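You operate a simulated robot arm through the tools that you are given. There is no shell and no other tool. Be economical: measure what you need, move in short steps, check, and stop when the job is done.

You are at the controls of a simulated robot arm. One attempt, no reset.

Task
Brush out the steel tray and lay the two washed cores in it.
Fine: they are in the drawer with the steel handle; leave the bare one, shut the drawer, put the brush back. Where these are worked on the way, their far stop is far enough and under half their travel is too little: drawer with the steel handle. What is to be rubbed or washed off counts as gone when no trace of it is left.
Where things are to end (x, y in the base frame): flat core within 60 mm of [670, 640]; flat core within 60 mm of [680, 760].

Only the result counts: the job must be done as asked and must still hold three seconds after the hand-in. Knocking over, shifting, dropping, spilling or breaking anything else fails it.

Robot
A 7-joint arm with a two-finger parallel gripper on a trunk, on a base that drives. Base frame: it is fixed to the floor where the robot stands at the start and does not move with it; the origin is under the middle of the robot, x ahead of it, y to its left, z up. Lengths are in mm, angles in rad, forces in N, time in s.
Its first joint turns from -2.007 to 2.007 rad. Places, roughly: drawer with the steel handle [600, -100, 600]; flat core (4x6x3 cm) [600, -100, 600]; steel tray [600, 700, 800]. Payload 3.91 kg.
The tool frame sits at the grasp point between the pads (the TCP): z along the fingers, y along the line on which they close. The tips reach 30 mm beyond it. Largest opening 110 mm; finger width 20, thickness 10; the body of the gripper, 48 by 112 mm, starts 55 mm behind the TCP.
Orientation is that of the tool frame in the base frame, as a unit quaternion [w, x, y, z]. With the fingers straight down and closing along the base's y, the tool's x points along the base's -x, its y along +y and its z along -z.

Tools
- The arm moves only by the tool arm_command. Its argument "steps" is one flat list of numbers, 7 for each row, row after row: the shift along the base's x, y, z in mm, then the turn, a rotation vector about the base's x, y, z in rad, then the finger opening in mm, from 0 to 110. In form: [tx, ty, tz, rx, ry, rz, fingers, tx, ty, tz, rx, ry, rz, fingers, ...]. A call has 1 to 8 rows; each row is the pose to reach, as a shift and turn from the pose commanded when the call began. Rows are played at 5 a second. More than 50 mm and 0.15 rad between two rows, or a gripper value outside its range, and nothing of the call is played. A pose out of reach is approached as far as the arm can. The call stops where the force on the tool passes 40 N (or 10 N more than at its start, if that is more) or the arm is blocked; 0.2 s more then pass. The fingers move at their own pace (about 153 mm/s each) and stop on an object; they squeeze with about 22 N. The grip force told is the motor's: it shows also when the fingers shut on nothing. Time passes only in rows, and 0.2 s behind the last, so rows that repeat a pose let the fingers close. It gives the time, the measured TCP pose, the force on the tool (base axes), the opening and the grip force at its end, in the units of the frame above (readings bear some noise), with the torque about the TCP (base axes, N m) and any sound that the robot's microphone picked up, and new pictures: "show" is both (left out), scene, wrist or none.
- Cameras (640 x 400 px; columns grow to the right, rows downward): "scene" is now at [221.5, 224.6, 1271.4]; the picture's right is [0.24, -0.97, 0.00], its down [-0.72, -0.18, -0.67] and it looks along [0.65, 0.16, -0.74] (base axes); focal length 214 px, centre (320, 200). "wrist" rides on the gripper at [72, 17, -103] in the tool frame; the picture's right is [-0.23, 0.97, 0.00], its down [-0.76, -0.18, -0.62] and it looks along [-0.61, -0.14, 0.78] (tool axes); focal length 222 px, centre (320, 200). There is no depth. A picture from a camera that has moved, and an enlarged one, comes with that camera's place and axes in the base frame and with its lens.
- raise_lower(by): slides the trunk up (or, below 0, down) by that many mm; the arm and the scene camera ride with it, the base frame stays. It gives what a move gives, with no picture.
- base_move(legs): drives the robot by 1 to 6 legs, each [ahead, left, turn to the left] in mm, mm and rad, along the robot's own axes; the way and the turn of a leg run together, so that a leg with both is an arc; at most 1500 mm and 3.142 rad a leg. The arm and the cameras ride along, it lands a little off, and it stops where it bumps. It gives what a move gives, and a new picture of the scene camera.
- head_to(pan, tilt): turns the head with the scene camera to pan (to the left, within 1.396 rad either way) and tilt (down, from -0.506 to 1.204), counted from straight ahead of the robot. It gives what a move gives, and a new picture of the scene camera.
- enlarge(camera, box): a new picture of the part [left, top, right, bottom] of that camera's present view, enlarged. The clock stands still meanwhile.
- job_done(): hands the job in; it is judged then, once.

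Work in short steps. Places have to be worked out from the pictures, the camera data and where the tool is seen: move nearer, look again, correct. Check each grasp and each placing, and mend what went wrong. You have 120 turns and 260 pictures in all, those below and enlarged ones among them. Open the gripper and draw the arm clear of the work before you hand the job in, unless the task says otherwise; then end with one line.

The tools are called after ">>>" by a JSON object that holds its "method" and its "body". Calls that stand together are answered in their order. arm_command: Moves the arm, as the interface text tells. Its arguments: {"type":"object","properties":{"steps":{"type":"array"},"show":{"type":"string","enum":["both","scene","wrist","none"]}},"required":["steps"]} The other tools are called the same way: raise_lower (by) slides the trunk up or down; base_move (legs) drives the base; head_to (pan, tilt) turns the head that bears the scene camera; enlarge (camera, box) takes an enlarged picture of a part of a camera's view; job_done () hands the job in.

At the start:

```text
time: 0.0
position: [464.0, 305.1, 1184.4]
ee_rot: [0.0, 0.0, 1.0, -0.001]
wrist_force: [1.0, -1.1, -0.7]
torque: [0.0, -0.03, 0.03]
grip_width: 110.1
grip_force: 0.0
trunk travel left (down, up): [-625.0, 365.0]
robot x, y, heading: [-2.3, 1.4, -0.002]
head pan, tilt: [0.244, 0.833]
```

scene: 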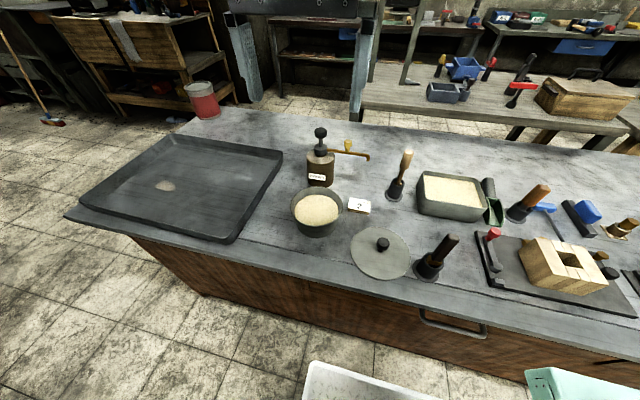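
wrist: 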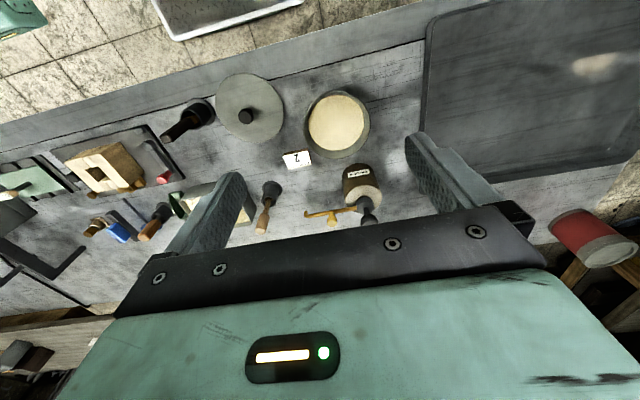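

The scene shows the tray on the left with a pale spot in it and several tools. I'll look more closely to find the brush and the drawer handle.

>>> {"method": "enlarge", "body": {"camera": "scene", "box": [380, 130, 640, 380]}}

>>> {"method": "enlarge", "body": {"camera": "scene", "box": [60, 80, 320, 260]}}

>>> {"method": "head_to", "body": {"pan": -0.5, "tilt": 0.9}}

```text
1.60 times, centred on (510, 255) of scene
camera zoom: at [221.5, 224.6, 1271.4], right [0.24, -0.97, 0.0], down [-0.72, -0.18, -0.67], along [0.65, 0.16, -0.74], focal length 343 px, centre (16, 112)
```

zoom: 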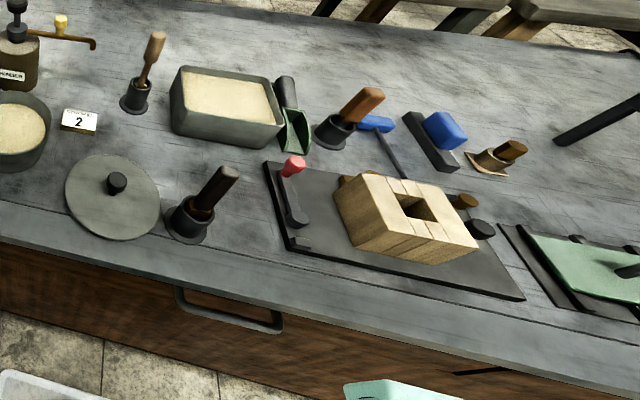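

```text
2.22 times, centred on (190, 170) of scene
camera zoom: at [221.5, 224.6, 1271.4], right [0.24, -0.97, 0.0], down [-0.72, -0.18, -0.67], along [0.65, 0.16, -0.74], focal length 477 px, centre (609, 267)
```

zoom: 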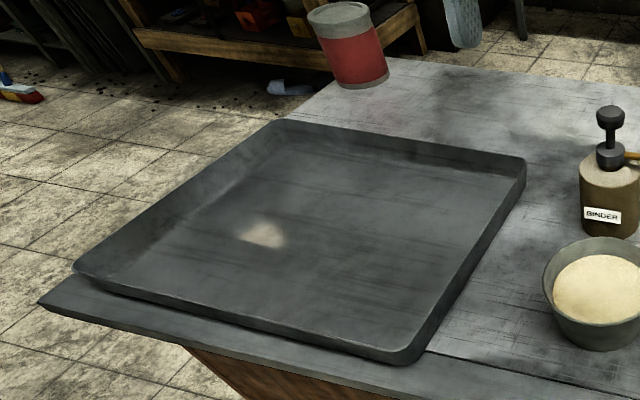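

```text
time: 1.1
position: [463.8, 305.7, 1185.1]
ee_rot: [0.0, 0.0, 1.0, 0.0]
wrist_force: [-0.2, 0.1, -0.3]
torque: [0.02, 0.01, -0.06]
grip_width: 110.2
grip_force: 0.1
trunk travel left (down, up): [-625.0, 365.0]
robot x, y, heading: [4.8, -0.6, -0.001]
head pan, tilt: [-0.499, 0.901]
camera scene: at [211.2, 169.4, 1266.2], right [-0.48, -0.88, 0.0], down [-0.69, 0.37, -0.62], along [0.55, -0.3, -0.78], focal length 214 px, centre (320, 200)
```

scene: 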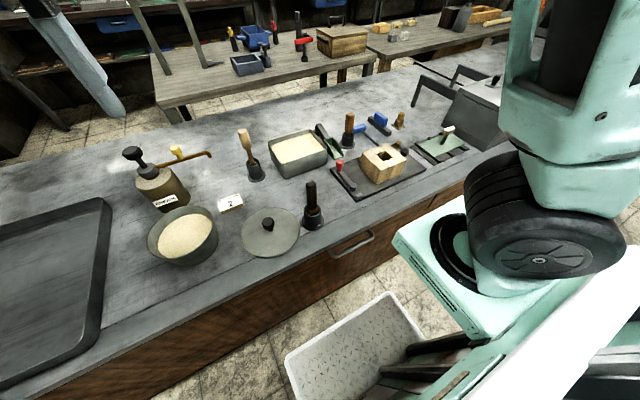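

Now look closely at the candidates for a brush.

>>> {"method": "enlarge", "body": {"camera": "scene", "box": [310, 100, 470, 200]}}

>>> {"method": "enlarge", "body": {"camera": "scene", "box": [220, 120, 340, 240]}}

>>> {"method": "enlarge", "body": {"camera": "wrist", "box": [0, 100, 320, 300]}}

```text
4.00 times, centred on (390, 150) of scene
camera zoom: at [211.2, 169.4, 1266.2], right [-0.48, -0.88, 0.0], down [-0.69, 0.37, -0.62], along [0.55, -0.3, -0.78], focal length 858 px, centre (40, 400)
```

zoom: 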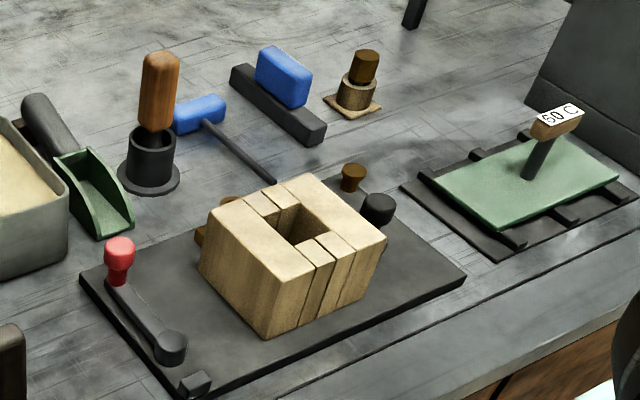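

```text
3.33 times, centred on (280, 180) of scene
camera zoom: at [211.2, 169.4, 1266.2], right [-0.48, -0.88, 0.0], down [-0.69, 0.37, -0.62], along [0.55, -0.3, -0.78], focal length 715 px, centre (453, 267)
```

zoom: 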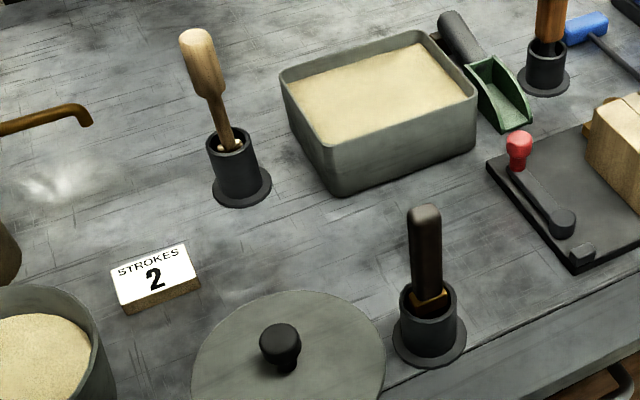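

```text
2.00 times, centred on (160, 200) of wrist
camera zoom: at [390.5, 323.0, 1287.7], right [0.23, 0.97, 0.0], down [0.76, -0.18, 0.62], along [0.61, -0.14, -0.78], focal length 444 px, centre (640, 200)
```

zoom: 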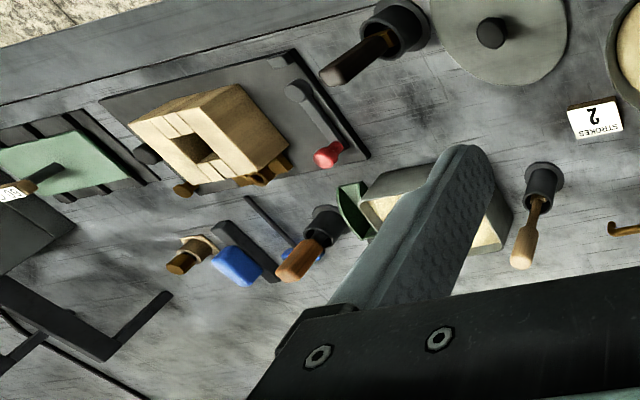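

Triangulating between the views puts the bench top nearer z≈790 than 575. I'll move the wrist camera over the holders to look at them and check that height.

>>> {"method": "arm_command", "body": {"steps": [0, -41, -10, 0, 0, 0, 110, 0, -82, -20, 0, 0, 0, 110, 0, -123, -30, 0, 0, 0, 110, 0, -164, -40, 0, 0, 0, 110, 0, -205, -50, 0, 0, 0, 110, 0, -245, -60, 0, 0, 0, 110], "show": "both"}}

```text
time: 2.5
position: [465.3, 60.9, 1125.2]
ee_rot: [0.0, -0.001, 1.0, 0.0]
wrist_force: [0.4, 0.4, -0.2]
torque: [-0.02, 0.0, -0.02]
grip_width: 110.0
grip_force: 0.2
trunk travel left (down, up): [-625.0, 365.0]
robot x, y, heading: [2.0, 1.3, 0.003]
head pan, tilt: [-0.499, 0.901]
camera scene: at [211.2, 169.7, 1266.2], right [-0.48, -0.88, 0.0], down [-0.69, 0.37, -0.62], along [0.55, -0.3, -0.78], focal length 214 px, centre (320, 200)
camera wrist: at [390.9, 78.3, 1227.3], right [0.23, 0.97, 0.0], down [0.76, -0.18, 0.62], along [0.61, -0.14, -0.78], focal length 222 px, centre (320, 200)
```

scene: 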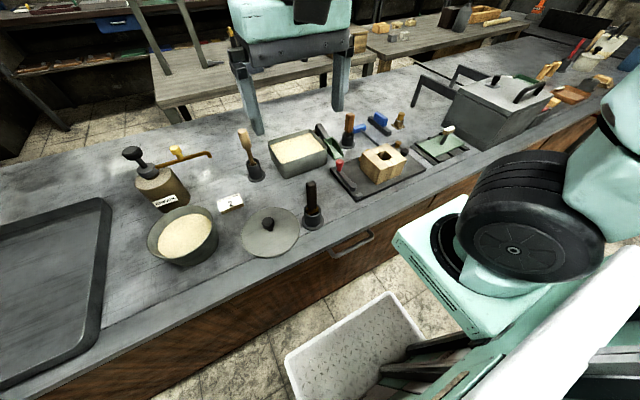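
wrist: 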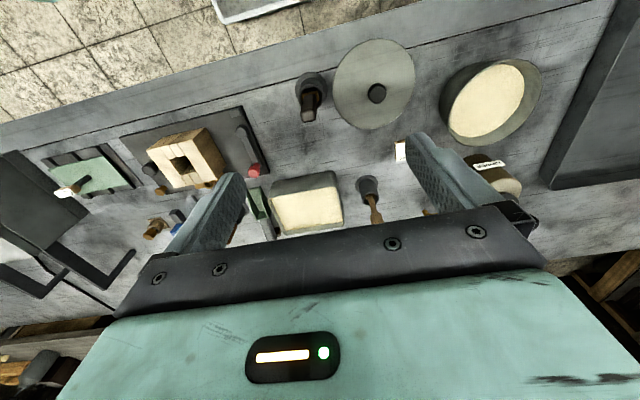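

>>> {"method": "enlarge", "body": {"camera": "wrist", "box": [280, 40, 420, 130]}}

>>> {"method": "enlarge", "body": {"camera": "wrist", "box": [120, 100, 400, 260]}}

```text
4.44 times, centred on (350, 85) of wrist
camera zoom: at [390.9, 78.3, 1227.3], right [0.23, 0.97, 0.0], down [0.76, -0.18, 0.62], along [0.61, -0.14, -0.78], focal length 987 px, centre (187, 711)
```

zoom: 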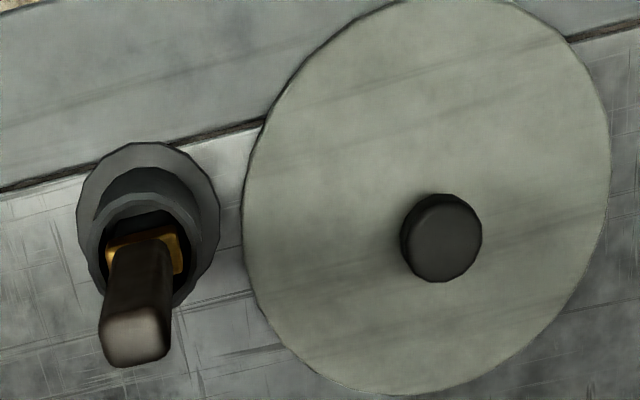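

```text
2.29 times, centred on (260, 180) of wrist
camera zoom: at [390.9, 78.3, 1227.3], right [0.23, 0.97, 0.0], down [0.76, -0.18, 0.62], along [0.61, -0.14, -0.78], focal length 508 px, centre (457, 246)
```

zoom: 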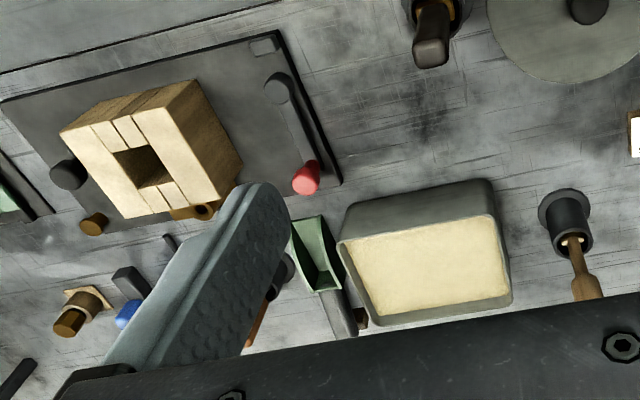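

The dark-handled one with a brass ferrule looks like the brush. I'll check the orange-handled one too, by moving over it.

>>> {"method": "arm_command", "body": {"steps": [0, -49, 0, 0, 0, 0, 110, 0, -98, 0, 0, 0, 0, 110, 0, -147, 0, 0, 0, 0, 110, 0, -196, 0, 0, 0, 0, 110, 0, -240, 0, 0, 0, 0, 110], "show": "wrist"}}

>>> {"method": "enlarge", "body": {"camera": "wrist", "box": [230, 60, 430, 220]}}

```text
time: 3.7
position: [464.9, -180.1, 1125.2]
ee_rot: [0.001, 0.0, 1.0, -0.001]
wrist_force: [-0.3, -0.3, 0.0]
torque: [0.01, -0.01, 0.0]
grip_width: 109.7
grip_force: 0.0
trunk travel left (down, up): [-625.0, 365.0]
robot x, y, heading: [0.6, -1.4, -0.004]
head pan, tilt: [-0.499, 0.901]
camera wrist: at [390.7, -162.1, 1227.7], right [0.23, 0.97, 0.0], down [0.76, -0.18, 0.62], along [0.61, -0.14, -0.78], focal length 222 px, centre (320, 200)
```

wrist: 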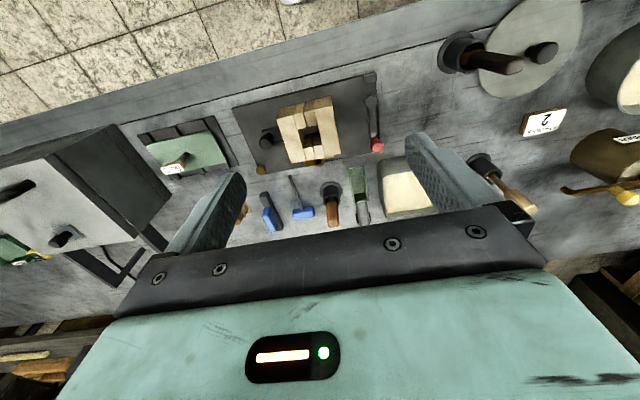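

```text
2.50 times, centred on (330, 140) of wrist
camera zoom: at [390.7, -162.1, 1227.7], right [0.23, 0.97, 0.0], down [0.76, -0.18, 0.62], along [0.61, -0.14, -0.78], focal length 555 px, centre (295, 350)
```

zoom: 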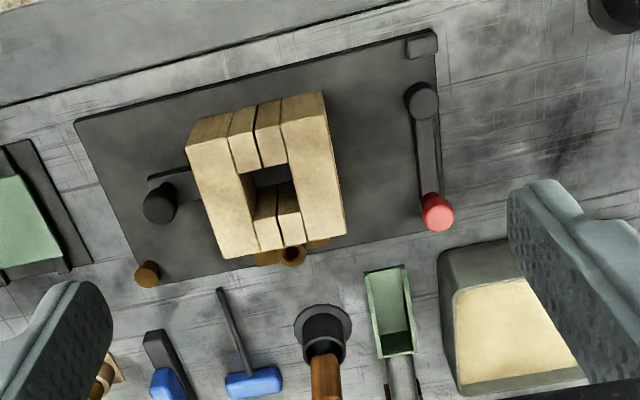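

Bench surface now comes out at about z≈818, and the dark-handled brush stands upright near (473, 45) with its top near z≈960. I'll go above it and check.

>>> {"method": "arm_command", "body": {"steps": [2, 45, -12, 0, 0, 0, 80, 4, 90, -24, 0, 0, 0, 80, 6, 135, -36, 0, 0, 0, 80, 8, 180, -48, 0, 0, 0, 80, 8, 225, -65, 0, 0, 0, 80], "show": "both"}}

>>> {"method": "enlarge", "body": {"camera": "scene", "box": [220, 120, 380, 240]}}

```text
time: 4.9
position: [472.0, 45.8, 1060.7]
ee_rot: [0.0, 0.001, 1.0, 0.0]
wrist_force: [-0.4, -0.2, 0.0]
torque: [0.03, -0.03, 0.0]
grip_width: 80.2
grip_force: 0.3
trunk travel left (down, up): [-625.0, 365.0]
robot x, y, heading: [-1.0, 0.0, -0.001]
head pan, tilt: [-0.499, 0.901]
camera scene: at [210.9, 169.0, 1266.3], right [-0.48, -0.88, 0.0], down [-0.69, 0.38, -0.62], along [0.55, -0.3, -0.78], focal length 214 px, centre (320, 200)
camera wrist: at [399.0, 63.0, 1163.6], right [0.23, 0.97, 0.0], down [0.76, -0.18, 0.62], along [0.61, -0.14, -0.78], focal length 222 px, centre (320, 200)
```

scene: 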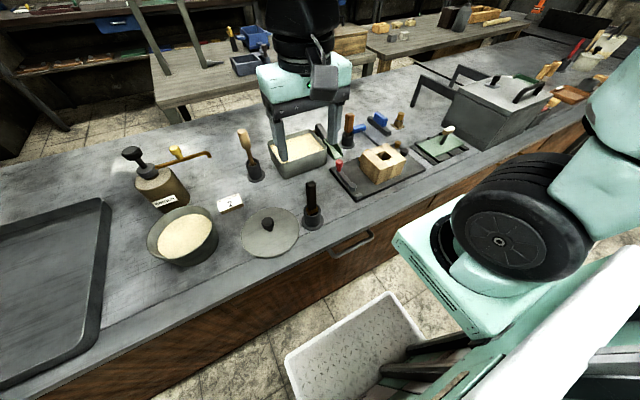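
wrist: 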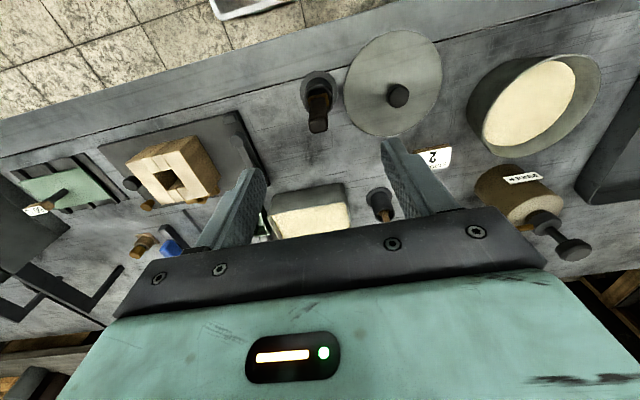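

```text
3.33 times, centred on (300, 180) of scene
camera zoom: at [210.9, 169.0, 1266.3], right [-0.48, -0.88, 0.0], down [-0.69, 0.38, -0.62], along [0.55, -0.3, -0.78], focal length 715 px, centre (387, 267)
```

zoom: 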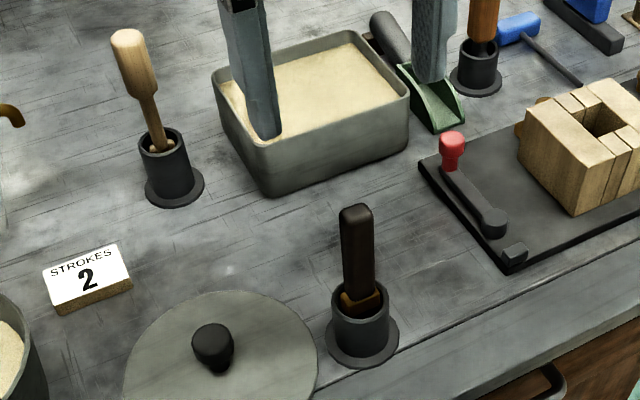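

Brush handle top at about (468, 47, 965), its faces aligned with the axes. Descending to grip it near the top.

>>> {"method": "arm_command", "body": {"steps": [-3, 1, -45, 0, 0, 0, 80, -3, 1, -90, 0, 0, 0, 80, -3, 1, -128, 0, 0, 0, 80, -3, 1, -128, 0, 0, 0, 80], "show": "both"}}

```text
time: 5.9
position: [469.8, 45.5, 933.3]
ee_rot: [-0.001, 0.0, 1.0, 0.0]
wrist_force: [-0.4, 0.7, -0.2]
torque: [0.02, -0.02, -0.01]
grip_width: 80.1
grip_force: 0.0
trunk travel left (down, up): [-625.0, 365.0]
robot x, y, heading: [0.8, -2.6, -0.002]
head pan, tilt: [-0.499, 0.901]
camera scene: at [211.0, 169.3, 1266.2], right [-0.48, -0.88, 0.0], down [-0.69, 0.38, -0.62], along [0.55, -0.3, -0.78], focal length 214 px, centre (320, 200)
camera wrist: at [395.5, 63.2, 1035.3], right [0.23, 0.97, 0.0], down [0.76, -0.18, 0.62], along [0.61, -0.14, -0.78], focal length 222 px, centre (320, 200)
```

scene: 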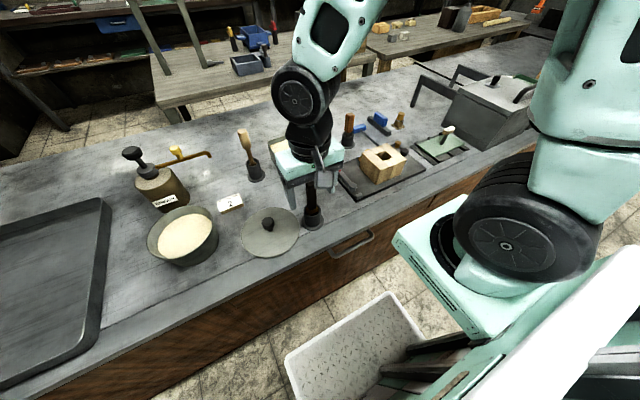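
wrist: 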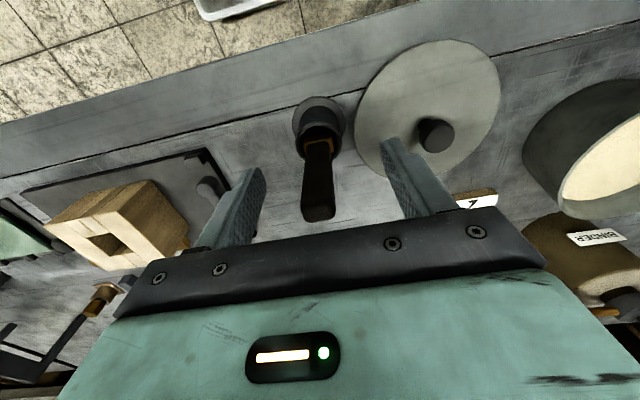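

The handle is between the pads. I'll lower a little and close.

>>> {"method": "arm_command", "body": {"steps": [-1, 1, -12, 0, 0, 0, 80, -1, 1, -12, 0, 0, 0, 10, -1, 1, -12, 0, 0, 0, 10, -1, 1, -12, 0, 0, 0, 10], "show": "wrist"}}

```text
time: 6.9
position: [470.0, 45.3, 921.2]
ee_rot: [0.0, 0.0, 1.0, 0.0]
wrist_force: [1.1, -3.1, 0.2]
torque: [-0.29, -0.04, -0.01]
grip_width: 19.4
grip_force: 21.9
trunk travel left (down, up): [-625.0, 365.0]
robot x, y, heading: [-1.7, -2.7, -0.005]
head pan, tilt: [-0.499, 0.901]
camera wrist: at [394.9, 64.0, 1023.4], right [0.23, 0.97, 0.0], down [0.76, -0.18, 0.62], along [0.61, -0.14, -0.78], focal length 222 px, centre (320, 200)
```

wrist: 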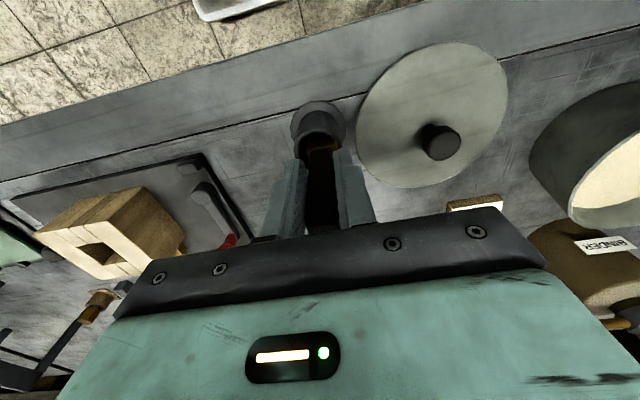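

Gripped at 19 mm. Lifting straight up out of the cup.

>>> {"method": "arm_command", "body": {"steps": [0, 0, 25, 0, 0, 0, 10, 0, 0, 50, 0, 0, 0, 10, 0, 0, 90, 0, 0, 0, 10, 0, 0, 135, 0, 0, 0, 10], "show": "both"}}

>>> {"method": "enlarge", "body": {"camera": "scene", "box": [240, 100, 400, 240]}}

```text
time: 7.9
position: [469.5, 47.6, 1056.5]
ee_rot: [0.0, 0.0, 1.0, 0.0]
wrist_force: [-0.6, 0.3, -0.8]
torque: [-0.02, 0.01, 0.01]
grip_width: 19.4
grip_force: 21.9
trunk travel left (down, up): [-625.0, 365.0]
robot x, y, heading: [-0.8, 0.9, 0.0]
head pan, tilt: [-0.499, 0.901]
camera scene: at [211.4, 169.4, 1266.1], right [-0.48, -0.88, 0.0], down [-0.69, 0.38, -0.62], along [0.55, -0.3, -0.78], focal length 214 px, centre (320, 200)
camera wrist: at [395.0, 64.2, 1158.6], right [0.23, 0.97, 0.0], down [0.76, -0.18, 0.62], along [0.61, -0.14, -0.78], focal length 222 px, centre (320, 200)
```

scene: 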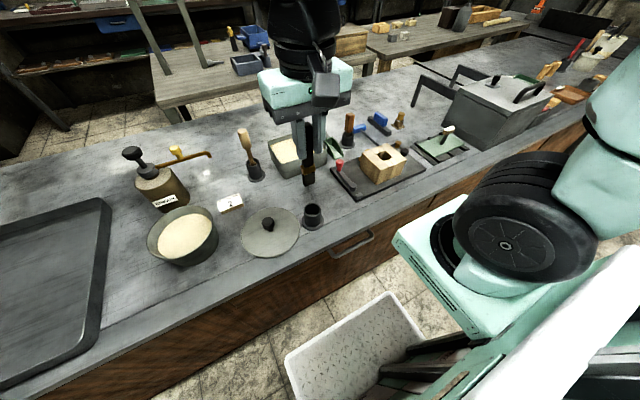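
wrist: 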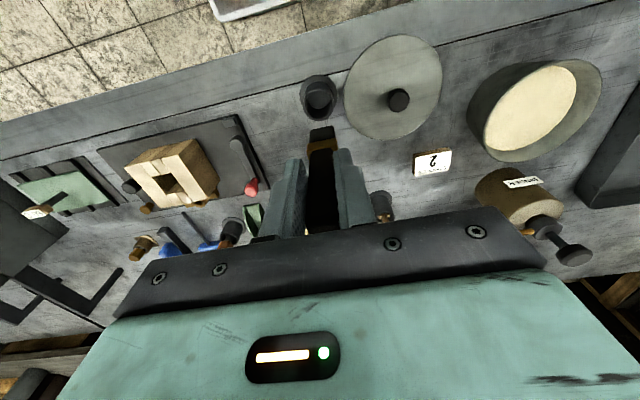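

```text
2.86 times, centred on (320, 170) of scene
camera zoom: at [211.4, 169.4, 1266.1], right [-0.48, -0.88, 0.0], down [-0.69, 0.38, -0.62], along [0.55, -0.3, -0.78], focal length 613 px, centre (320, 286)
```

zoom: 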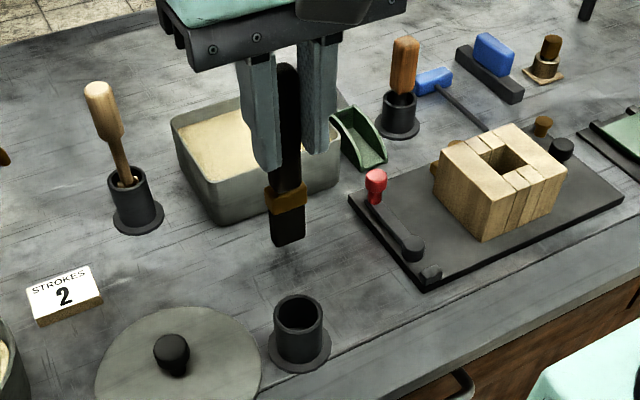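

Out cleanly: a flat brush with its bristle tips about 96 mm below the TCP. The tray is at the edge of reach, so I'll raise the arm and then drive left.

>>> {"method": "arm_command", "body": {"steps": [0, 0, 45, 0, 0, 0, 10, 0, 0, 60, 0, 0, 0, 10], "show": "none"}}

>>> {"method": "base_move", "body": {"legs": [[0, 550, 0]]}}

>>> {"method": "head_to", "body": {"pan": 0.1, "tilt": 0.9}}

```text
time: 8.5
position: [469.0, 46.7, 1114.1]
ee_rot: [0.0, 0.0, 1.0, 0.0]
wrist_force: [0.3, -0.8, 0.1]
torque: [0.0, 0.0, 0.01]
grip_width: 19.6
grip_force: 22.0
trunk travel left (down, up): [-625.0, 365.0]
robot x, y, heading: [2.1, 0.4, 0.0]
head pan, tilt: [-0.499, 0.901]
```

```text
time: 11.7
position: [468.7, 596.3, 1115.5]
ee_rot: [0.0, 0.001, 1.0, 0.0]
wrist_force: [0.4, 0.4, -0.5]
torque: [-0.04, 0.02, -0.02]
grip_width: 19.6
grip_force: 22.2
trunk travel left (down, up): [-625.0, 365.0]
robot x, y, heading: [6.2, 548.4, -0.003]
head pan, tilt: [-0.499, 0.901]
camera scene: at [211.7, 718.8, 1266.2], right [-0.48, -0.88, 0.0], down [-0.69, 0.38, -0.62], along [0.55, -0.3, -0.78], focal length 214 px, centre (320, 200)
```

scene: 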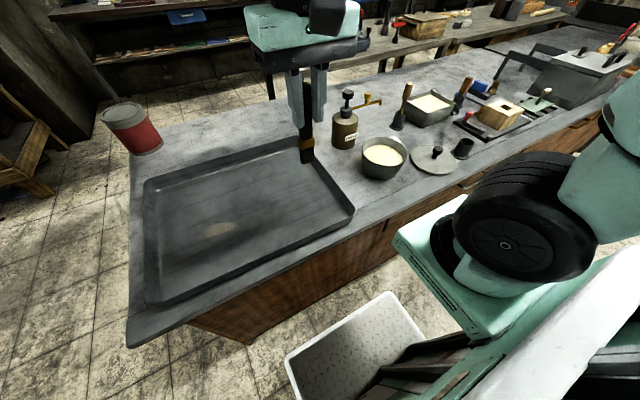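

```text
time: 12.7
position: [469.0, 596.0, 1115.1]
ee_rot: [0.0, 0.0, 1.0, 0.0]
wrist_force: [0.9, 0.1, -0.7]
torque: [0.0, -0.04, -0.02]
grip_width: 19.6
grip_force: 22.3
trunk travel left (down, up): [-625.0, 365.0]
robot x, y, heading: [0.1, 548.6, -0.001]
head pan, tilt: [0.099, 0.901]
camera scene: at [220.6, 762.3, 1266.2], right [0.1, -1.0, 0.0], down [-0.78, -0.08, -0.62], along [0.62, 0.06, -0.78], focal length 214 px, centre (320, 200)
```

scene: 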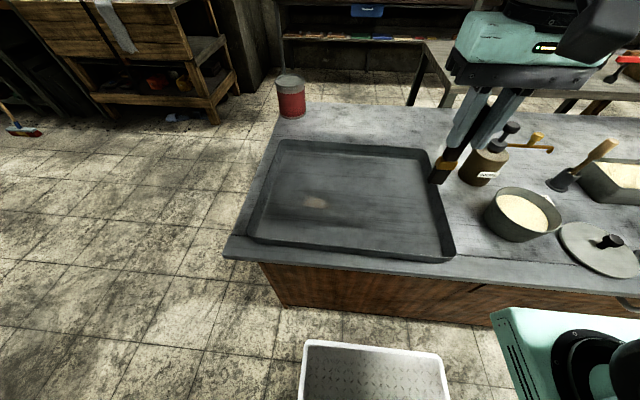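

>>> {"method": "enlarge", "body": {"camera": "scene", "box": [220, 120, 460, 270]}}

```text
2.67 times, centred on (340, 195) of scene
camera zoom: at [220.6, 762.3, 1266.2], right [0.1, -1.0, 0.0], down [-0.78, -0.08, -0.62], along [0.62, 0.06, -0.78], focal length 572 px, centre (267, 213)
```

zoom: 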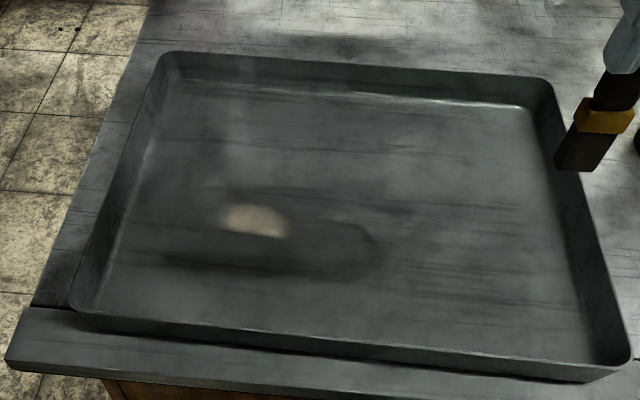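

The pale patch is centred near (560, 805), about 66 mm wide in y and 45 mm in x. Moving over it.

>>> {"method": "arm_command", "body": {"steps": [10, 45, -10, 0, 0, 0, 10, 25, 90, -20, 0, 0, 0, 10, 40, 135, -40, 0, 0, 0, 10, 60, 177, -60, 0, 0, 0, 10, 60, 177, -105, 0, 0, 0, 10, 60, 177, -150, 0, 0, 0, 10], "show": "both"}}

>>> {"method": "enlarge", "body": {"camera": "scene", "box": [220, 120, 460, 270]}}

```text
refused: row 3 steps farther than a row can; nothing moved
```

```text
2.67 times, centred on (340, 195) of scene
camera zoom: at [220.6, 762.3, 1266.2], right [0.1, -1.0, 0.0], down [-0.78, -0.08, -0.62], along [0.62, 0.06, -0.78], focal length 572 px, centre (267, 213)
```

zoom: 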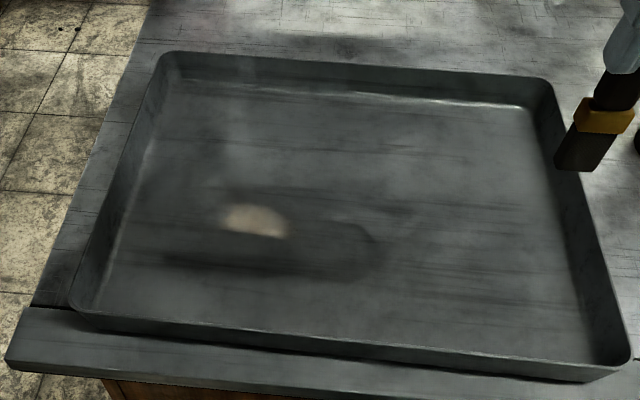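

The step was too long, so I'm resending it with shorter rows.

>>> {"method": "arm_command", "body": {"steps": [12, 40, -10, 0, 0, 0, 10, 24, 80, -20, 0, 0, 0, 10, 36, 120, -30, 0, 0, 0, 10, 48, 155, -45, 0, 0, 0, 10, 60, 177, -80, 0, 0, 0, 10, 60, 177, -125, 0, 0, 0, 10, 60, 177, -155, 0, 0, 0, 10], "show": "both"}}

>>> {"method": "enlarge", "body": {"camera": "scene", "box": [220, 120, 460, 270]}}

```text
time: 14.3
position: [528.8, 772.6, 957.4]
ee_rot: [0.001, 0.001, 1.0, 0.0]
wrist_force: [-0.2, 0.9, -0.5]
torque: [0.03, -0.03, -0.01]
grip_width: 19.7
grip_force: 22.0
trunk travel left (down, up): [-625.0, 365.0]
robot x, y, heading: [4.0, 551.7, -0.001]
head pan, tilt: [0.099, 0.901]
camera scene: at [220.4, 762.3, 1266.3], right [0.1, -1.0, 0.0], down [-0.78, -0.08, -0.62], along [0.62, 0.06, -0.78], focal length 214 px, centre (320, 200)
camera wrist: at [454.9, 790.2, 1060.7], right [0.23, 0.97, 0.0], down [0.76, -0.18, 0.62], along [0.61, -0.14, -0.78], focal length 222 px, centre (320, 200)
```

scene: 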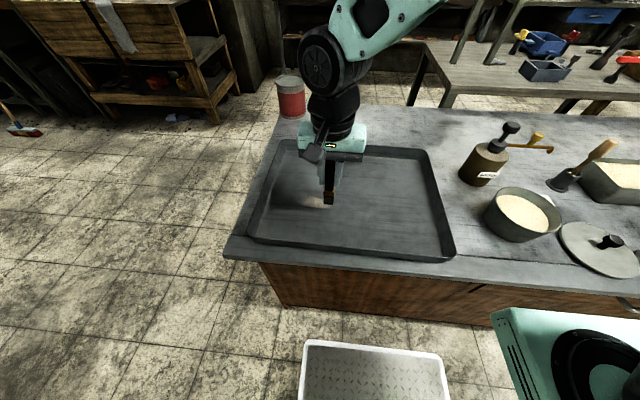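
wrist: 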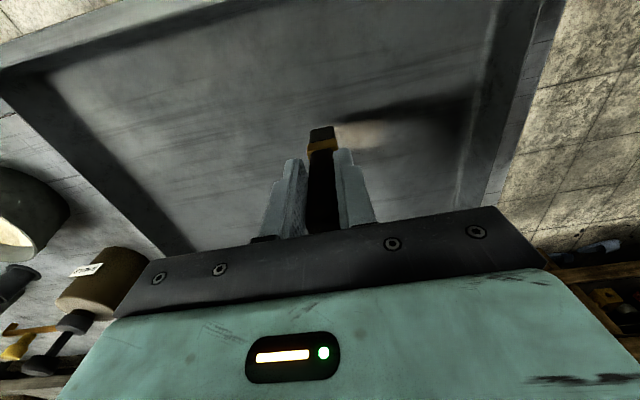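

```text
2.67 times, centred on (340, 195) of scene
camera zoom: at [220.4, 762.3, 1266.3], right [0.1, -1.0, 0.0], down [-0.78, -0.08, -0.62], along [0.62, 0.06, -0.78], focal length 572 px, centre (267, 213)
```

zoom: 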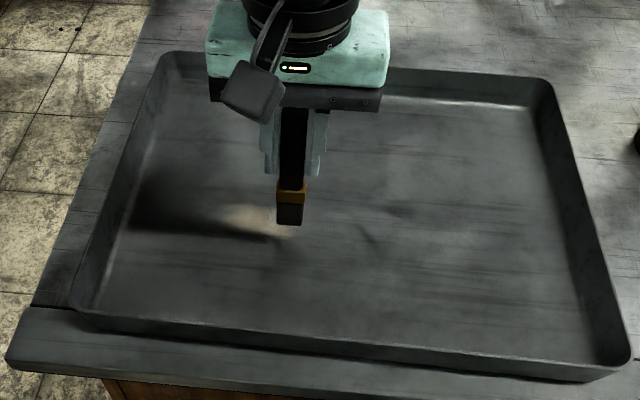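

Brush is just short of the patch. Lowering carefully toward the floor.

>>> {"method": "arm_command", "body": {"steps": [0, 0, -20, 0, 0, 0, 10, 0, 0, -30, 0, 0, 0, 10, 0, 0, -33, 0, 0, 0, 10], "show": "none"}}

>>> {"method": "enlarge", "body": {"camera": "scene", "box": [270, 160, 390, 230]}}

```text
time: 15.1
position: [528.6, 772.1, 925.9]
ee_rot: [0.001, 0.001, 1.0, 0.0]
wrist_force: [0.4, 0.2, -0.9]
torque: [-0.02, 0.02, 0.02]
grip_width: 19.9
grip_force: 22.4
trunk travel left (down, up): [-625.0, 365.0]
robot x, y, heading: [-1.8, 550.9, -0.002]
head pan, tilt: [0.099, 0.901]
```

```text
5.33 times, centred on (330, 195) of scene
camera zoom: at [220.6, 762.4, 1266.2], right [0.1, -1.0, 0.0], down [-0.78, -0.08, -0.62], along [0.62, 0.06, -0.78], focal length 1144 px, centre (267, 227)
```

zoom: 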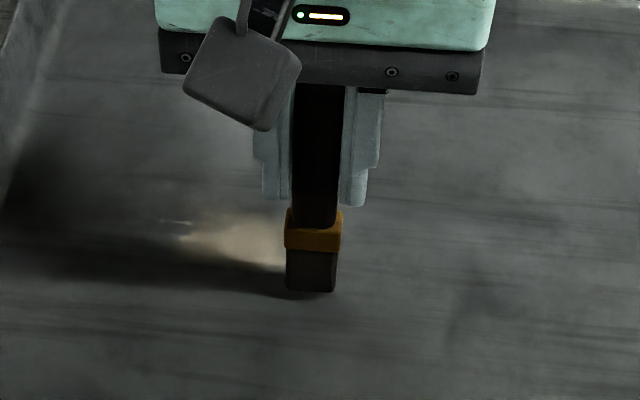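

Almost touching. Lowering a few more millimetres while watching the force.

>>> {"method": "arm_command", "body": {"steps": [0, 0, -3, 0, 0, 0, 10, 0, 0, -6, 0, 0, 0, 10], "show": "none"}}

```text
time: 15.7
position: [527.9, 772.4, 921.1]
ee_rot: [0.0, 0.001, 1.0, -0.001]
wrist_force: [-0.1, -0.4, -0.5]
torque: [0.02, 0.02, 0.02]
grip_width: 19.5
grip_force: 22.3
trunk travel left (down, up): [-625.0, 365.0]
robot x, y, heading: [1.5, 546.1, -0.004]
head pan, tilt: [0.099, 0.901]
```

>>> {"method": "arm_command", "body": {"steps": [0, 0, -3, 0, 0, 0, 10, 0, 0, -6, 0, 0, 0, 10], "show": "none"}}

>>> {"method": "enlarge", "body": {"camera": "scene", "box": [270, 160, 390, 230]}}

```text
time: 16.3
position: [529.4, 772.7, 916.2]
ee_rot: [0.001, 0.0, 1.0, -0.001]
wrist_force: [-2.7, -1.4, 14.0]
torque: [-0.17, 0.14, 0.04]
grip_width: 19.8
grip_force: 21.8
trunk travel left (down, up): [-625.0, 365.0]
robot x, y, heading: [2.5, 552.0, 0.002]
head pan, tilt: [0.099, 0.901]
```

```text
5.33 times, centred on (330, 195) of scene
camera zoom: at [220.1, 762.2, 1266.7], right [0.1, -1.0, 0.0], down [-0.78, -0.08, -0.62], along [0.62, 0.06, -0.78], focal length 1144 px, centre (267, 227)
```

zoom: 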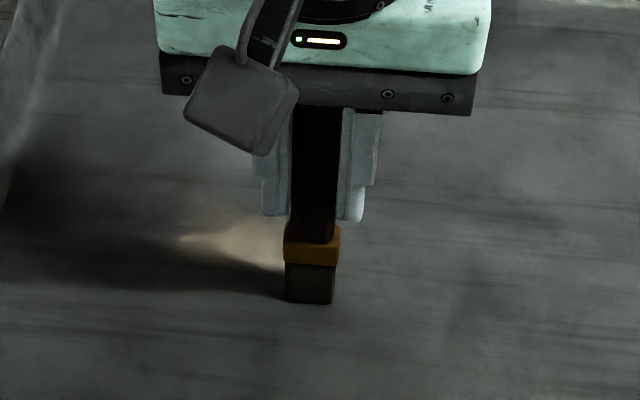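

Contact at TCP z≈916 with 14 N. I'll ease off slightly and sweep lanes across the patch.

>>> {"method": "arm_command", "body": {"steps": [-10, 0, 1, 0, 0, 0, 10, 32, 0, 1, 0, 0, 0, 10, 72, 0, 1, 0, 0, 0, 10, 72, 16, 1, 0, 0, 0, 10, 32, 16, 1, 0, 0, 0, 10, -10, 16, 1, 0, 0, 0, 10, -10, 32, 1, 0, 0, 0, 10, 32, 32, 1, 0, 0, 0, 10], "show": "scene"}}

>>> {"method": "enlarge", "body": {"camera": "scene", "box": [220, 120, 460, 270]}}

```text
time: 18.1
position: [560.1, 805.6, 916.4]
ee_rot: [-0.001, 0.001, 1.0, 0.0]
wrist_force: [0.1, -0.2, -0.3]
torque: [-0.06, 0.0, 0.01]
grip_width: 19.4
grip_force: 21.6
trunk travel left (down, up): [-625.0, 365.0]
robot x, y, heading: [-1.8, 550.1, 0.003]
head pan, tilt: [0.099, 0.901]
camera scene: at [220.3, 762.5, 1266.3], right [0.1, -1.0, 0.0], down [-0.78, -0.08, -0.62], along [0.62, 0.06, -0.78], focal length 214 px, centre (320, 200)
```

scene: 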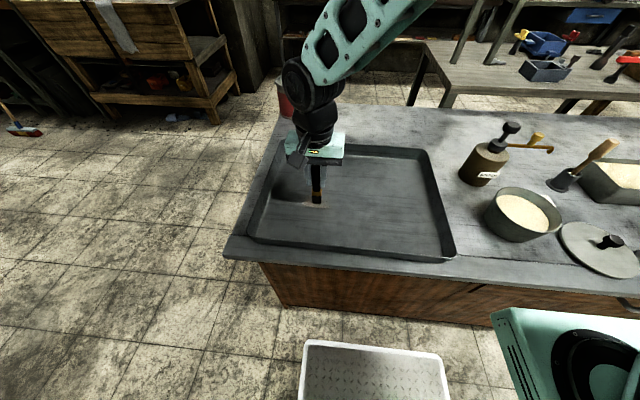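

```text
2.67 times, centred on (340, 195) of scene
camera zoom: at [220.3, 762.5, 1266.3], right [0.1, -1.0, 0.0], down [-0.78, -0.08, -0.62], along [0.62, 0.06, -0.78], focal length 572 px, centre (267, 213)
```

zoom: 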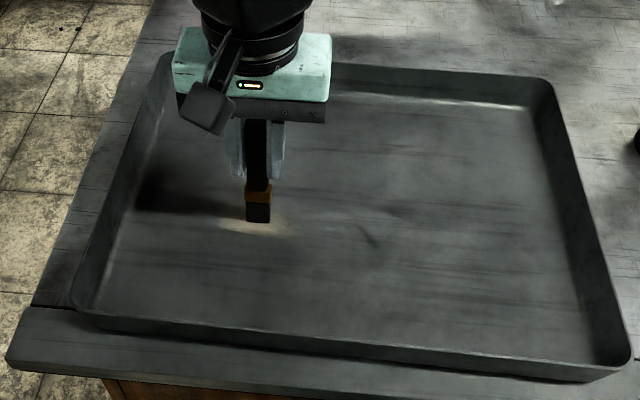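

Force dropped to zero and the patch remains, so I need more pressure. Lowering 2 mm and continuing the lanes.

>>> {"method": "arm_command", "body": {"steps": [0, 0, -1.5, 0, 0, 0, 10, 40, 0, -1.5, 0, 0, 0, 10, 0, 0, -1.5, 0, 0, 0, 10, -42, 0, -1.5, 0, 0, 0, 10], "show": "none"}}

>>> {"method": "enlarge", "body": {"camera": "scene", "box": [260, 160, 380, 230]}}

```text
time: 19.1
position: [517.4, 806.2, 914.5]
ee_rot: [0.0, 0.001, 1.0, 0.001]
wrist_force: [-0.4, -0.2, 9.3]
torque: [0.04, -0.08, 0.0]
grip_width: 19.7
grip_force: 21.4
trunk travel left (down, up): [-625.0, 365.0]
robot x, y, heading: [-1.2, 547.9, -0.001]
head pan, tilt: [0.099, 0.901]
```

```text
5.33 times, centred on (320, 195) of scene
camera zoom: at [220.5, 762.2, 1266.4], right [0.1, -1.0, 0.0], down [-0.78, -0.08, -0.62], along [0.62, 0.06, -0.78], focal length 1144 px, centre (320, 227)
```

zoom: 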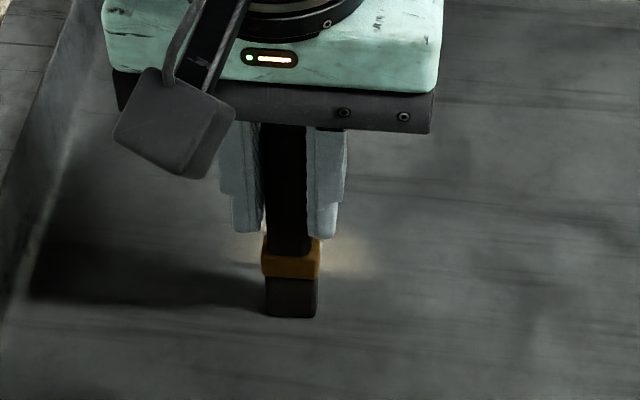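

With about 9 N the lane clears. Now covering the right part of the patch at the same height.

>>> {"method": "arm_command", "body": {"steps": [0, -14, 0, 0, 0, 0, 10, 42, -14, 0, 0, 0, 0, 10, 84, -14, 0, 0, 0, 0, 10, 84, -30, 0, 0, 0, 0, 10, 42, -30, 0, 0, 0, 0, 10, 0, -30, 0, 0, 0, 0, 10, 0, -46, 0, 0, 0, 0, 10, 42, -46, 0, 0, 0, 0, 10], "show": "none"}}

>>> {"method": "arm_command", "body": {"steps": [42, 0, 0, 0, 0, 0, 10, 0, 0, 0, 0, 0, 0, 10, -42, 0, 0, 0, 0, 0, 10, -42, 45, 0, 0, 0, 0, 10, -42, 60, 0, 0, 0, 0, 10, 0, 60, 0, 0, 0, 0, 10, 42, 60, 0, 0, 0, 0, 10, 42, 75, 0, 0, 0, 0, 10], "show": "none"}}

>>> {"method": "enlarge", "body": {"camera": "scene", "box": [260, 160, 380, 230]}}

```text
time: 20.9
position: [559.8, 757.9, 914.3]
ee_rot: [0.0, 0.001, 1.0, -0.001]
wrist_force: [-2.5, 0.8, 9.8]
torque: [0.0, 0.22, -0.02]
grip_width: 19.8
grip_force: 21.7
trunk travel left (down, up): [-625.0, 365.0]
robot x, y, heading: [-1.6, 550.5, -0.001]
head pan, tilt: [0.099, 0.901]
```

```text
time: 22.7
position: [603.3, 834.3, 914.5]
ee_rot: [0.0, 0.002, 1.0, 0.0]
wrist_force: [1.1, 0.2, -0.2]
torque: [0.0, -0.02, 0.02]
grip_width: 19.0
grip_force: 21.6
trunk travel left (down, up): [-625.0, 365.0]
robot x, y, heading: [-1.9, 550.8, -0.002]
head pan, tilt: [0.099, 0.901]
```

```text
5.33 times, centred on (320, 195) of scene
camera zoom: at [220.5, 762.3, 1266.2], right [0.1, -1.0, 0.0], down [-0.78, -0.08, -0.62], along [0.62, 0.06, -0.78], focal length 1144 px, centre (320, 227)
```

zoom: 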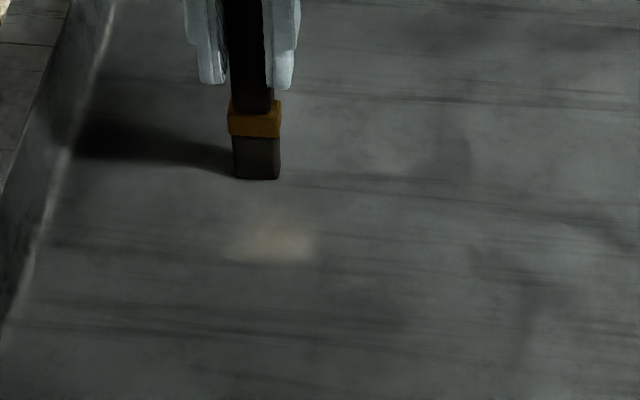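

The patch has shrunk to a faint spot at (560, 817). Pressing 1.5 mm more and sweeping over it.

>>> {"method": "arm_command", "body": {"steps": [0, 4, -1.5, 0, 0, 0, 10, -43, 4, -1.5, 0, 0, 0, 10, -85, 4, -1.5, 0, 0, 0, 10, -85, -8, -1.5, 0, 0, 0, 10, -43, -8, -1.5, 0, 0, 0, 10, 0, -8, -1.5, 0, 0, 0, 10, 0, -20, -1.5, 0, 0, 0, 10, -43, -20, -1.5, 0, 0, 0, 10], "show": "none"}}

>>> {"method": "arm_command", "body": {"steps": [-42, 0, 0, 0, 0, 0, 10, -42, -12, 0, 0, 0, 0, 10, 0, -12, 0, 0, 0, 0, 10, 42, -12, 0, 0, 0, 0, 10], "show": "none"}}

>>> {"method": "enlarge", "body": {"camera": "scene", "box": [260, 160, 380, 230]}}

```text
time: 24.5
position: [560.1, 812.6, 913.5]
ee_rot: [0.0, 0.001, 1.0, -0.001]
wrist_force: [0.2, -0.2, -0.5]
torque: [-0.02, 0.02, 0.02]
grip_width: 19.5
grip_force: 21.8
trunk travel left (down, up): [-625.0, 365.0]
robot x, y, heading: [-0.9, 552.1, -0.008]
head pan, tilt: [0.099, 0.901]
```

```text
time: 25.5
position: [601.5, 802.0, 915.1]
ee_rot: [0.0, 0.0, 1.0, 0.0]
wrist_force: [-0.6, -0.4, -0.9]
torque: [0.01, -0.02, 0.02]
grip_width: 19.4
grip_force: 22.0
trunk travel left (down, up): [-625.0, 365.0]
robot x, y, heading: [0.4, 550.8, -0.002]
head pan, tilt: [0.099, 0.901]
```

```text
5.33 times, centred on (320, 195) of scene
camera zoom: at [220.2, 762.5, 1266.3], right [0.1, -1.0, 0.0], down [-0.78, -0.08, -0.62], along [0.62, 0.06, -0.78], focal length 1144 px, centre (320, 227)
```

zoom: 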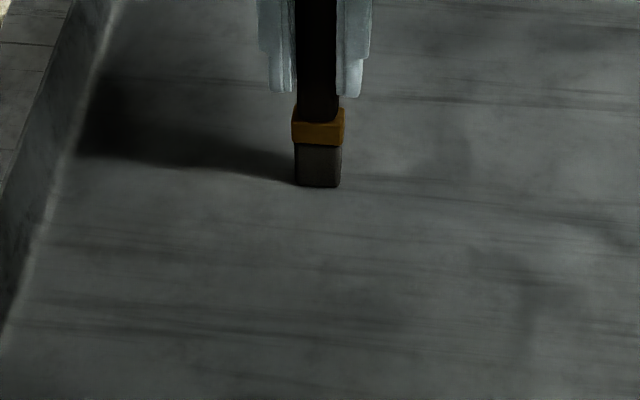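

No visible trace now. One more confirming pass slightly lower, then I'll raise and inspect.

>>> {"method": "arm_command", "body": {"steps": [0, -20, -2, 0, 0, 0, 10, -43, -20, -2, 0, 0, 0, 10, -85, -20, -2, 0, 0, 0, 10, -85, 0, -2, 0, 0, 0, 10, -43, 0, -2, 0, 0, 0, 10, 0, 0, -2, 0, 0, 0, 10, 0, 18, -2, 0, 0, 0, 10, -43, 18, -2, 0, 0, 0, 10], "show": "none"}}

>>> {"method": "arm_command", "body": {"steps": [-42, 0, 0, 0, 0, 0, 10, -42, 18, 0, 0, 0, 0, 10, 0, 18, 0, 0, 0, 0, 10, 42, 18, 0, 0, 0, 0, 10, 42, 36, 0, 0, 0, 0, 10, 0, 36, 0, 0, 0, 0, 10, -42, 36, 0, 0, 0, 0, 10], "show": "none"}}

>>> {"method": "arm_command", "body": {"steps": [0, 0, 30, 0, 0, 0, 10, 0, 0, 75, 0, 0, 0, 10, 0, -40, 100, 0, 0, 0, 10, 0, -85, 120, 0, 0, 0, 10, 0, -130, 135, 0, 0, 0, 10, 0, -175, 150, 0, 0, 0, 10], "show": "both"}}

>>> {"method": "enlarge", "body": {"camera": "scene", "box": [220, 120, 460, 270]}}

```text
time: 27.3
position: [558.6, 819.3, 911.0]
ee_rot: [0.0, 0.001, 1.0, 0.0]
wrist_force: [0.6, 1.0, 8.2]
torque: [0.12, -0.1, 0.0]
grip_width: 19.4
grip_force: 22.4
trunk travel left (down, up): [-625.0, 365.0]
robot x, y, heading: [0.7, 549.7, -0.001]
head pan, tilt: [0.099, 0.901]
```

```text
time: 28.9
position: [515.1, 855.4, 910.9]
ee_rot: [0.0, 0.001, 1.0, 0.0]
wrist_force: [-1.1, 1.2, 7.7]
torque: [0.07, 0.1, 0.02]
grip_width: 19.6
grip_force: 21.7
trunk travel left (down, up): [-625.0, 365.0]
robot x, y, heading: [-1.8, 550.5, -0.002]
head pan, tilt: [0.099, 0.901]
```

```text
time: 30.3
position: [514.8, 680.4, 1059.5]
ee_rot: [0.0, 0.001, 1.0, 0.0]
wrist_force: [0.1, 1.4, 0.0]
torque: [-0.02, 0.04, 0.03]
grip_width: 19.5
grip_force: 22.1
trunk travel left (down, up): [-625.0, 365.0]
robot x, y, heading: [3.8, 551.2, 0.002]
head pan, tilt: [0.099, 0.901]
camera scene: at [220.7, 763.0, 1266.1], right [0.1, -1.0, 0.0], down [-0.78, -0.08, -0.62], along [0.62, 0.06, -0.78], focal length 214 px, centre (320, 200)
camera wrist: at [442.0, 698.2, 1162.5], right [0.23, 0.97, 0.0], down [0.76, -0.18, 0.62], along [0.61, -0.14, -0.78], focal length 222 px, centre (320, 200)
```

scene: 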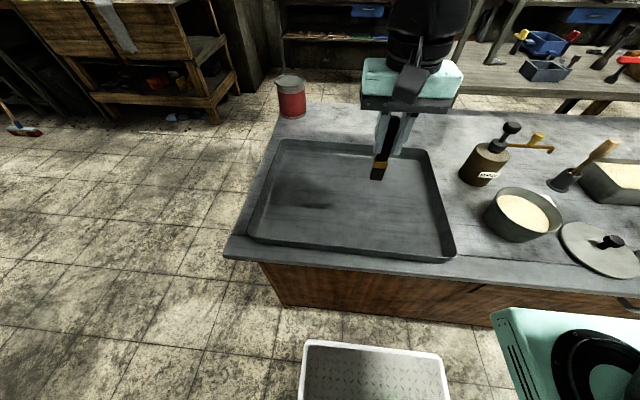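
wrist: 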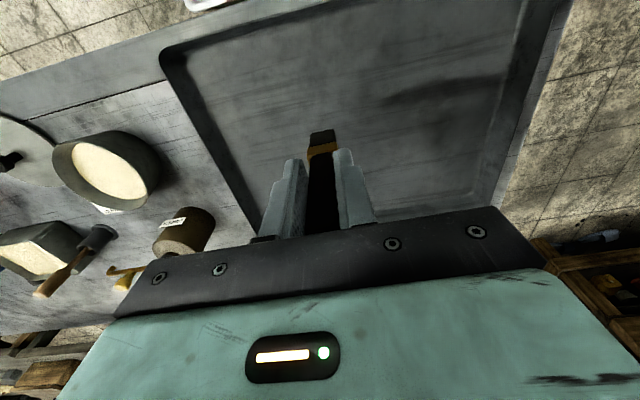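

```text
2.67 times, centred on (340, 195) of scene
camera zoom: at [220.7, 763.0, 1266.1], right [0.1, -1.0, 0.0], down [-0.78, -0.08, -0.62], along [0.62, 0.06, -0.78], focal length 572 px, centre (267, 213)
```

zoom: 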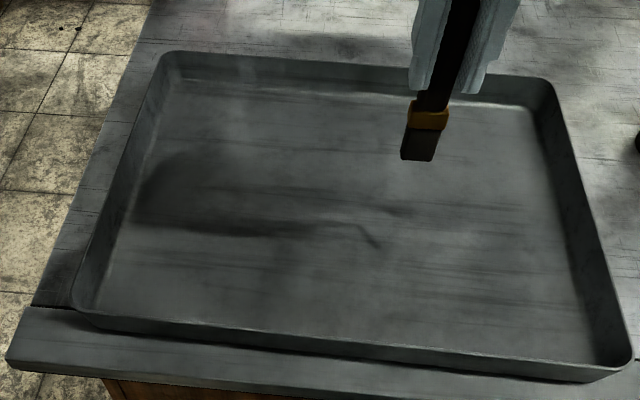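

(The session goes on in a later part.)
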